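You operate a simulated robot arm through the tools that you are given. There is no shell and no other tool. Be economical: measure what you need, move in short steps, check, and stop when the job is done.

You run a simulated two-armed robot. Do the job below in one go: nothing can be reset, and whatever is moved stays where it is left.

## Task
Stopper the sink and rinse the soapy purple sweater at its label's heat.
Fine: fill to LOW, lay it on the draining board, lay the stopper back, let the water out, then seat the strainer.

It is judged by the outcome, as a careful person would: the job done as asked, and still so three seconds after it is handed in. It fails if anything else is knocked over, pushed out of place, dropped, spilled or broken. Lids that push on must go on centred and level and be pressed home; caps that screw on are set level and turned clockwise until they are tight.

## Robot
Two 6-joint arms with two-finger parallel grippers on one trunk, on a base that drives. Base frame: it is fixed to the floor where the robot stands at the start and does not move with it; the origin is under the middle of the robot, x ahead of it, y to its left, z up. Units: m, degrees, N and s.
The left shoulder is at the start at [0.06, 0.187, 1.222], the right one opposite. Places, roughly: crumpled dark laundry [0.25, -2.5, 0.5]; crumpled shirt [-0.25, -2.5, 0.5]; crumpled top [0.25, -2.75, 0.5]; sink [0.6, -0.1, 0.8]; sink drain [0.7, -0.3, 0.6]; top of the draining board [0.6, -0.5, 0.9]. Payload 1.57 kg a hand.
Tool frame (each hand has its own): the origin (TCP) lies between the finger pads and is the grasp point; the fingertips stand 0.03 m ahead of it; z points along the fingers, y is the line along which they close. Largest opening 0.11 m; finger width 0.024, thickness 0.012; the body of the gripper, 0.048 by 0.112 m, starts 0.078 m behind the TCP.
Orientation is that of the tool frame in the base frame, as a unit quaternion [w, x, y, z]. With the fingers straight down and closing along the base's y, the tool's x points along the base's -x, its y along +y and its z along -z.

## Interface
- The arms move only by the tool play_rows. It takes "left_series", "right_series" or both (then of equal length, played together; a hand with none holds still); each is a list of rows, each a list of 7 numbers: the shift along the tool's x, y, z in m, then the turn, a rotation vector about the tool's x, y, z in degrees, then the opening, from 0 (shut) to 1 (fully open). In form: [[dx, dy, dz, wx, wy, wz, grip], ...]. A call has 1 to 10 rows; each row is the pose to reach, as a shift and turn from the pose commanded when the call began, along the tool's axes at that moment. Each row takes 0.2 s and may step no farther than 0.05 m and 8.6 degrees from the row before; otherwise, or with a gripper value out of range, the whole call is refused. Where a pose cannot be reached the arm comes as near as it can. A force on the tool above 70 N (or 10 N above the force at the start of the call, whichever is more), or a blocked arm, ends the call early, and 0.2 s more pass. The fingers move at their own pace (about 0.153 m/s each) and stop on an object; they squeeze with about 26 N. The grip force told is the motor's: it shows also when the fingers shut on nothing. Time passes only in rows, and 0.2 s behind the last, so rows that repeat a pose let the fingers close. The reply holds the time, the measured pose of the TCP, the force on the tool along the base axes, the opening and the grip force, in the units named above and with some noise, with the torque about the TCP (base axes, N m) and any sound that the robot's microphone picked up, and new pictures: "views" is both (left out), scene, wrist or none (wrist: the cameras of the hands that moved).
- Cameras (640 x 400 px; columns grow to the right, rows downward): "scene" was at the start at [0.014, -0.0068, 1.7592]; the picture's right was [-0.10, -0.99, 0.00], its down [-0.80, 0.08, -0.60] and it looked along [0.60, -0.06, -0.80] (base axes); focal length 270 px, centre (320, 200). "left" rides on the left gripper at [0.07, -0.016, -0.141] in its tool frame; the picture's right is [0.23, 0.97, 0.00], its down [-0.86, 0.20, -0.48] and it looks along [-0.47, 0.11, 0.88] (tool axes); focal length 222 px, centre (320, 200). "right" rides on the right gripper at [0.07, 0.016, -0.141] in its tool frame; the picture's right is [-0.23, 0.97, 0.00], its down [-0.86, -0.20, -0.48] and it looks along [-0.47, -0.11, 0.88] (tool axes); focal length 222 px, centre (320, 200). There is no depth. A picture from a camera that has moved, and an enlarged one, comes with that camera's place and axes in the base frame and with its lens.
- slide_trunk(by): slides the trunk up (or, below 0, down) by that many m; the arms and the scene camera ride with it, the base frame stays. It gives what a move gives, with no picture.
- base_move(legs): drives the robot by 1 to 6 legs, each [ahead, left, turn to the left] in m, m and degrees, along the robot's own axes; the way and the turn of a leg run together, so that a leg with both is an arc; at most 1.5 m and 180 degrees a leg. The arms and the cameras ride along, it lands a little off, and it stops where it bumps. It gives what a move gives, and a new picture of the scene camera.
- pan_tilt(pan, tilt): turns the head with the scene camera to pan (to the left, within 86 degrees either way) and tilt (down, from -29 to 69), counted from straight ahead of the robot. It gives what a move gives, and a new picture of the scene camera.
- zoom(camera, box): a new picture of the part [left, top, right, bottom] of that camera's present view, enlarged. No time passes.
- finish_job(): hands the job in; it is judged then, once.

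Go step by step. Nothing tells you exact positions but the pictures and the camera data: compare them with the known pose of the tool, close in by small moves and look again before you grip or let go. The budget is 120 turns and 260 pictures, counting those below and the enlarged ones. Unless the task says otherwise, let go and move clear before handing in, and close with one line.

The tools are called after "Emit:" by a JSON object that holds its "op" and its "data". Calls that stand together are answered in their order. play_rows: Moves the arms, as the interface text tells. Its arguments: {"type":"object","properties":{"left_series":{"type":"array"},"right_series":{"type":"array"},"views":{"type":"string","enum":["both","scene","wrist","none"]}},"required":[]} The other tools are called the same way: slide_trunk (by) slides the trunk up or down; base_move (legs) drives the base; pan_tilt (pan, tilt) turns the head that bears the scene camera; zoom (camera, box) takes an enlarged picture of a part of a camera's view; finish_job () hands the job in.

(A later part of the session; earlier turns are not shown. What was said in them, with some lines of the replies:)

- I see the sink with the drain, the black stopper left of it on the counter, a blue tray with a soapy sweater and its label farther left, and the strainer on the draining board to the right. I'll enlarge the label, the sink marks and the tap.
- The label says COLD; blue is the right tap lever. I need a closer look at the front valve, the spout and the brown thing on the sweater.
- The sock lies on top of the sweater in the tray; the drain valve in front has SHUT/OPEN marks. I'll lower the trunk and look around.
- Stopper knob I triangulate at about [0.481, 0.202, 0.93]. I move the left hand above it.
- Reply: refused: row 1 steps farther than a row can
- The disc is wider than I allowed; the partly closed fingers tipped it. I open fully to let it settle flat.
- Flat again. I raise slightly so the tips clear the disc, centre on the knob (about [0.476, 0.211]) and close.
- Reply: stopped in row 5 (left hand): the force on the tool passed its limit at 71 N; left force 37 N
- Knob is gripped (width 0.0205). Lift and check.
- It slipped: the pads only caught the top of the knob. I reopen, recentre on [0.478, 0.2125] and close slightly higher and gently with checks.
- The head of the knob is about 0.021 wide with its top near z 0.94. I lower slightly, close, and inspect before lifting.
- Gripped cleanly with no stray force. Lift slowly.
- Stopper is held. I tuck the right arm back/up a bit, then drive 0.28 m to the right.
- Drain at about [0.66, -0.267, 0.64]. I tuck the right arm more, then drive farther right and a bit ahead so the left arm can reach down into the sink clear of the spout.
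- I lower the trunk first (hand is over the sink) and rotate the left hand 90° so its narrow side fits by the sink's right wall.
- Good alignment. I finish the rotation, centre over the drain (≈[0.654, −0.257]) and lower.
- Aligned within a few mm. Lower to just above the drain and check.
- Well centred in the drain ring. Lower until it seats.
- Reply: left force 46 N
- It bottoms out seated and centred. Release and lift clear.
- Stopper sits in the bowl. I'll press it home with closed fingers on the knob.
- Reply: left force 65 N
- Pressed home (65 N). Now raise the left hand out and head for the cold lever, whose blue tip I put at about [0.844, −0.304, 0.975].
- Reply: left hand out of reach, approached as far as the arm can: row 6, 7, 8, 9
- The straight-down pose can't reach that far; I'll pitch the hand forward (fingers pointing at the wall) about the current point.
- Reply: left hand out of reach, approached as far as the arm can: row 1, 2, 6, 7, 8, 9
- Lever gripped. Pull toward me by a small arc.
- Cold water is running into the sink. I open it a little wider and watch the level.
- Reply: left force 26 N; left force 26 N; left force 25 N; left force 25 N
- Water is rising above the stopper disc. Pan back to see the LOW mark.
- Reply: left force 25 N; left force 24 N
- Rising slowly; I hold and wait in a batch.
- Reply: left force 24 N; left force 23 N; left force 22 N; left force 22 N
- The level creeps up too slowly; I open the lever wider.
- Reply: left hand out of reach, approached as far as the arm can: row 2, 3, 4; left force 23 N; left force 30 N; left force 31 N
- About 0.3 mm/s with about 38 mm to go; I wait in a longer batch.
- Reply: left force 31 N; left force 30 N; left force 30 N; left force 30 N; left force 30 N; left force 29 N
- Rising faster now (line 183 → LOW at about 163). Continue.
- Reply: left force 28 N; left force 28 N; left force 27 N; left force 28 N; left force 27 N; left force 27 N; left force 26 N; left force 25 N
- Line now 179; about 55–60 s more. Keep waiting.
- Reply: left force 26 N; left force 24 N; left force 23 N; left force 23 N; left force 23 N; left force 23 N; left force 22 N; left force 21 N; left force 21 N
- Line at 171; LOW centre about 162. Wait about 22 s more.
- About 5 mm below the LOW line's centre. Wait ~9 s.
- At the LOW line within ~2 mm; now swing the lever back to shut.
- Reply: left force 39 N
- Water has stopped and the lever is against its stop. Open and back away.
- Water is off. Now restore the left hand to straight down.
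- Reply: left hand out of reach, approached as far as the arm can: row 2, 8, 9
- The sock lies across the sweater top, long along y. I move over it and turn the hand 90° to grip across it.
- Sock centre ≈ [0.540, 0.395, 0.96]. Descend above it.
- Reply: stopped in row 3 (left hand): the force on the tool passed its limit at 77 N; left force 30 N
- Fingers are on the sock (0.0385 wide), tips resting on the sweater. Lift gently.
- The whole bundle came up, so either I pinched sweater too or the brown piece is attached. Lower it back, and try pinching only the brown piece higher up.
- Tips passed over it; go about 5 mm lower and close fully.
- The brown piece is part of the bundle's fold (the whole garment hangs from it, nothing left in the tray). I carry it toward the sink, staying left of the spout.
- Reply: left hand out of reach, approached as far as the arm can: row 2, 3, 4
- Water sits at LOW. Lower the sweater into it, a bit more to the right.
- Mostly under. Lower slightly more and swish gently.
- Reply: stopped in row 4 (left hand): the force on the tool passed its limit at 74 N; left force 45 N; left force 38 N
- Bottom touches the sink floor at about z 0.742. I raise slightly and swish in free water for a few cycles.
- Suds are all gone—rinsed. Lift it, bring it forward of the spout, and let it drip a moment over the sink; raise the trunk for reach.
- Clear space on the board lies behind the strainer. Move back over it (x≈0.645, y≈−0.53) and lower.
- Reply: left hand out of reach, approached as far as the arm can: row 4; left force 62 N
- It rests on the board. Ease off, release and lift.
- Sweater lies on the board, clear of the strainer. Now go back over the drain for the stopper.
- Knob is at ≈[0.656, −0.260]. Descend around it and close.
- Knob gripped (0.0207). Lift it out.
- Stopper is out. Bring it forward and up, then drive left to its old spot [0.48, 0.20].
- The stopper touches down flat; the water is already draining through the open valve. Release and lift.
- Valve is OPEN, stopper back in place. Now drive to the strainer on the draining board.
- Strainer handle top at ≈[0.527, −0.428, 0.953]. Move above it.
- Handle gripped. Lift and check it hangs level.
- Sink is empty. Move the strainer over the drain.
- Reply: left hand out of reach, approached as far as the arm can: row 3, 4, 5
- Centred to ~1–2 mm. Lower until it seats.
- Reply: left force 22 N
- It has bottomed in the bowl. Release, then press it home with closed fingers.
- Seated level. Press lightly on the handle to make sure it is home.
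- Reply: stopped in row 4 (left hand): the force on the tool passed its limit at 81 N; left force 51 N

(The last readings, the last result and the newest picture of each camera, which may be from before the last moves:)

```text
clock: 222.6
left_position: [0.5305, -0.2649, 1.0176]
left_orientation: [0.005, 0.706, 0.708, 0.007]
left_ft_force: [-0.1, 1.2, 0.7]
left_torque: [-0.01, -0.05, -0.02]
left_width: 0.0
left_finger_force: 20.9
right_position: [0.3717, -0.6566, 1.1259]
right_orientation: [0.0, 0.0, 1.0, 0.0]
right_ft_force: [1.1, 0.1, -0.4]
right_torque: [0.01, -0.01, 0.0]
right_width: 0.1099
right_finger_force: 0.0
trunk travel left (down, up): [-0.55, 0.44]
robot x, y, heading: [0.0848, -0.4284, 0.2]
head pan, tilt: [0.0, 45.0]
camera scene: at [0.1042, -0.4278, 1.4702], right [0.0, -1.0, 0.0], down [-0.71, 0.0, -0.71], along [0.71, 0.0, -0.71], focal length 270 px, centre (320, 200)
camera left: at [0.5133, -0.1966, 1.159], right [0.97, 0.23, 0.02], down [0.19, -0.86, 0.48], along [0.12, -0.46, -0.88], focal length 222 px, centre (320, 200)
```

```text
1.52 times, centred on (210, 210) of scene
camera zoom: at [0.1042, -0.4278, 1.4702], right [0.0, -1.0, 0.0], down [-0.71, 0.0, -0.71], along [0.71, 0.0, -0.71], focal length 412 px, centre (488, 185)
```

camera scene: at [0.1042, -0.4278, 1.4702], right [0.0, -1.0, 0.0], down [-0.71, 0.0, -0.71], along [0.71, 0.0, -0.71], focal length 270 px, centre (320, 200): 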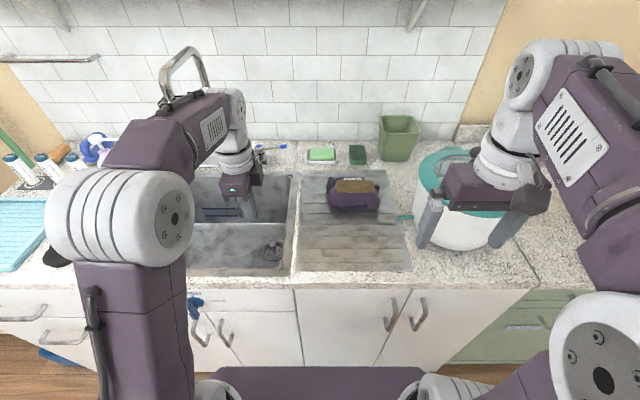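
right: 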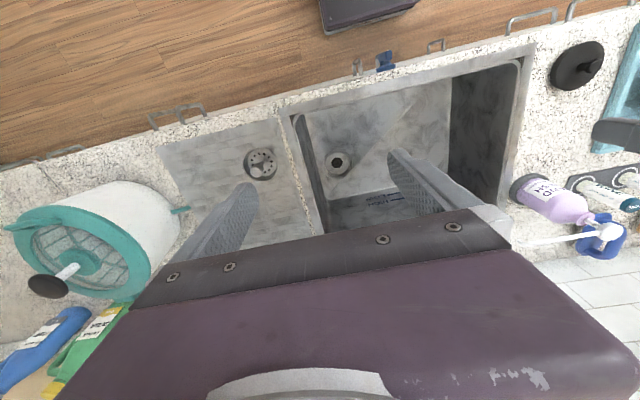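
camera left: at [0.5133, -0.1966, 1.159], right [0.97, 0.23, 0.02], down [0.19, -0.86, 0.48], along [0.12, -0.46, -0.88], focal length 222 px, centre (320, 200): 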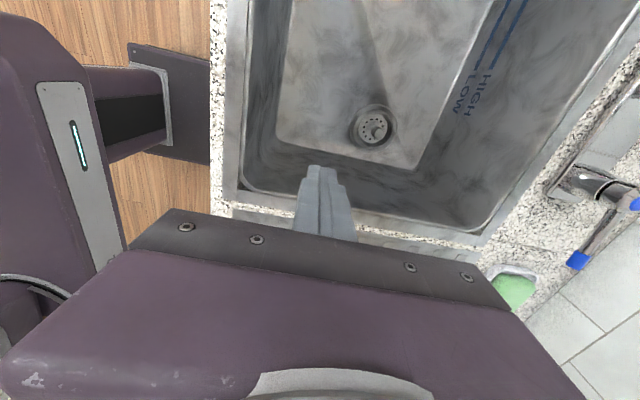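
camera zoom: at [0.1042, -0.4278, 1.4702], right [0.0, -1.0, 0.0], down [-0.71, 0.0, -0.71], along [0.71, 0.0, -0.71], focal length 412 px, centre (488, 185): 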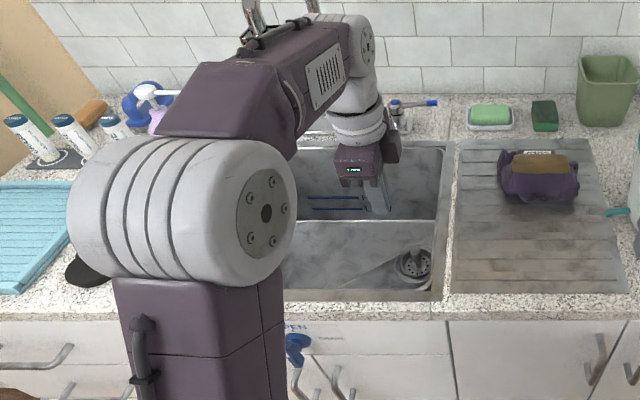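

Strainer is centred and level. Last check on the stopper and surroundings.

Emit:
{"op": "play_rows", "data": {"left_series": [[-0.02, -0.03, -0.03, 0, 0, 0, 0.3], [-0.03, -0.06, -0.06, 0, 0, 0, 0.3]], "views": "none"}}

Emit:
{"op": "base_move", "data": {"legs": [[-0.1, 0, 0], [0, 0.45, 0]]}}

Emit:
{"op": "pan_tilt", "data": {"pan": -10, "tilt": 45}}

Emit:
{"op": "zoom", "data": {"camera": "left", "box": [0, 0, 640, 400]}}

```text
clock: 223.2
left_position: [0.4693, -0.2948, 1.0776]
left_orientation: [0.005, 0.707, 0.707, 0.008]
left_ft_force: [0.6, 0.8, 0.3]
left_torque: [0.04, 0.01, 0.0]
left_width: 0.033
left_finger_force: 0.0
right_position: [0.3721, -0.6561, 1.1254]
right_orientation: [0.0, 0.0, 1.0, 0.001]
right_ft_force: [0.0, 0.4, 0.3]
right_torque: [0.01, -0.01, -0.01]
right_width: 0.1101
right_finger_force: 0.1
trunk travel left (down, up): [-0.55, 0.44]
robot x, y, heading: [0.0815, -0.4246, 0.1]
head pan, tilt: [0.0, 45.0]
```

```text
clock: 226.6
left_position: [0.372, 0.1476, 1.0756]
left_orientation: [0.005, 0.706, 0.709, 0.007]
left_ft_force: [-0.7, -0.2, 0.9]
left_torque: [-0.01, -0.02, 0.02]
left_width: 0.0329
left_finger_force: 0.1
right_position: [0.2741, -0.2138, 1.1247]
right_orientation: [0.0, -0.001, 1.0, 0.001]
right_ft_force: [0.3, 0.1, 0.2]
right_torque: [-0.01, 0.01, 0.0]
right_width: 0.1101
right_finger_force: 0.1
trunk travel left (down, up): [-0.55, 0.44]
robot x, y, heading: [-0.0136, 0.0088, 0.4]
head pan, tilt: [0.0, 45.0]
camera scene: at [0.0057, 0.0142, 1.4702], right [0.0, -1.0, 0.0], down [-0.71, 0.0, -0.71], along [0.71, 0.0, -0.71], focal length 270 px, centre (320, 200)
```

scene: 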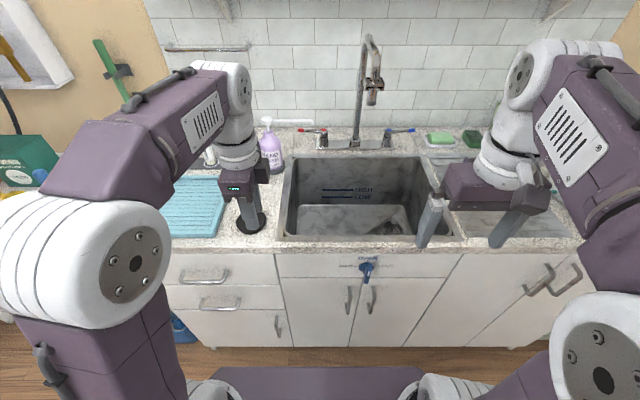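

```text
clock: 227.3
left_position: [0.3709, 0.1464, 1.076]
left_orientation: [0.004, 0.706, 0.708, 0.006]
left_ft_force: [-0.1, -0.7, -0.6]
left_torque: [0.0, -0.02, 0.0]
left_width: 0.0329
left_finger_force: 0.0
right_position: [0.2728, -0.2149, 1.1257]
right_orientation: [0.0, 0.0, 1.0, 0.001]
right_ft_force: [0.0, 0.4, -0.8]
right_torque: [-0.01, -0.02, -0.01]
right_width: 0.11
right_finger_force: 0.0
trunk travel left (down, up): [-0.55, 0.44]
robot x, y, heading: [-0.0129, 0.0116, -0.1]
head pan, tilt: [-10.0, 45.0]
camera scene: at [0.0045, 0.0, 1.4702], right [-0.17, -0.99, 0.0], down [-0.7, 0.12, -0.71], along [0.7, -0.12, -0.71], focal length 270 px, centre (320, 200)
```

scene: 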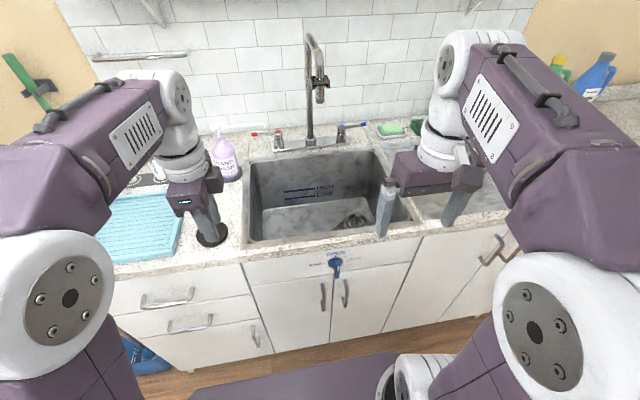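

```text
1.00 times, centred on (320, 200) of left (not enlarged: the box is as wide or as high as the picture)
camera zoom: at [0.3536, 0.2156, 1.2175], right [0.97, 0.23, 0.02], down [0.19, -0.86, 0.48], along [0.12, -0.46, -0.88], focal length 222 px, centre (320, 200)
```

zoom: 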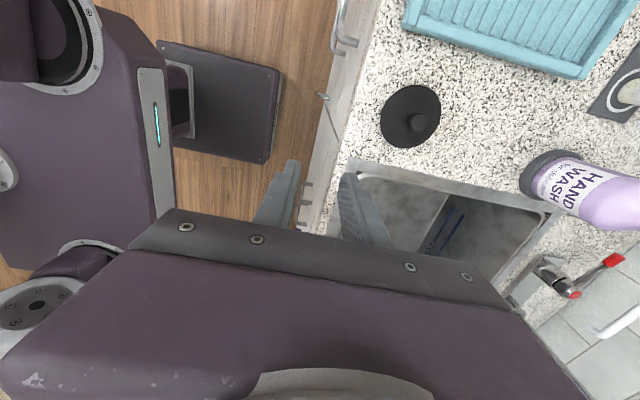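

The stopper is flat in its old place, the sink is empty, the taps are off, the strainer is in the drain and the sweater is on the board. The arms are clear, so I hand the job in.

Emit:
{"op": "finish_job", "data": {}}

```text
The job is handed in.
```

I rinsed the purple sweater in cold water filled to LOW and laid it on the draining board. The stopper is back in its place, the water is out and the strainer is seated in the drain.
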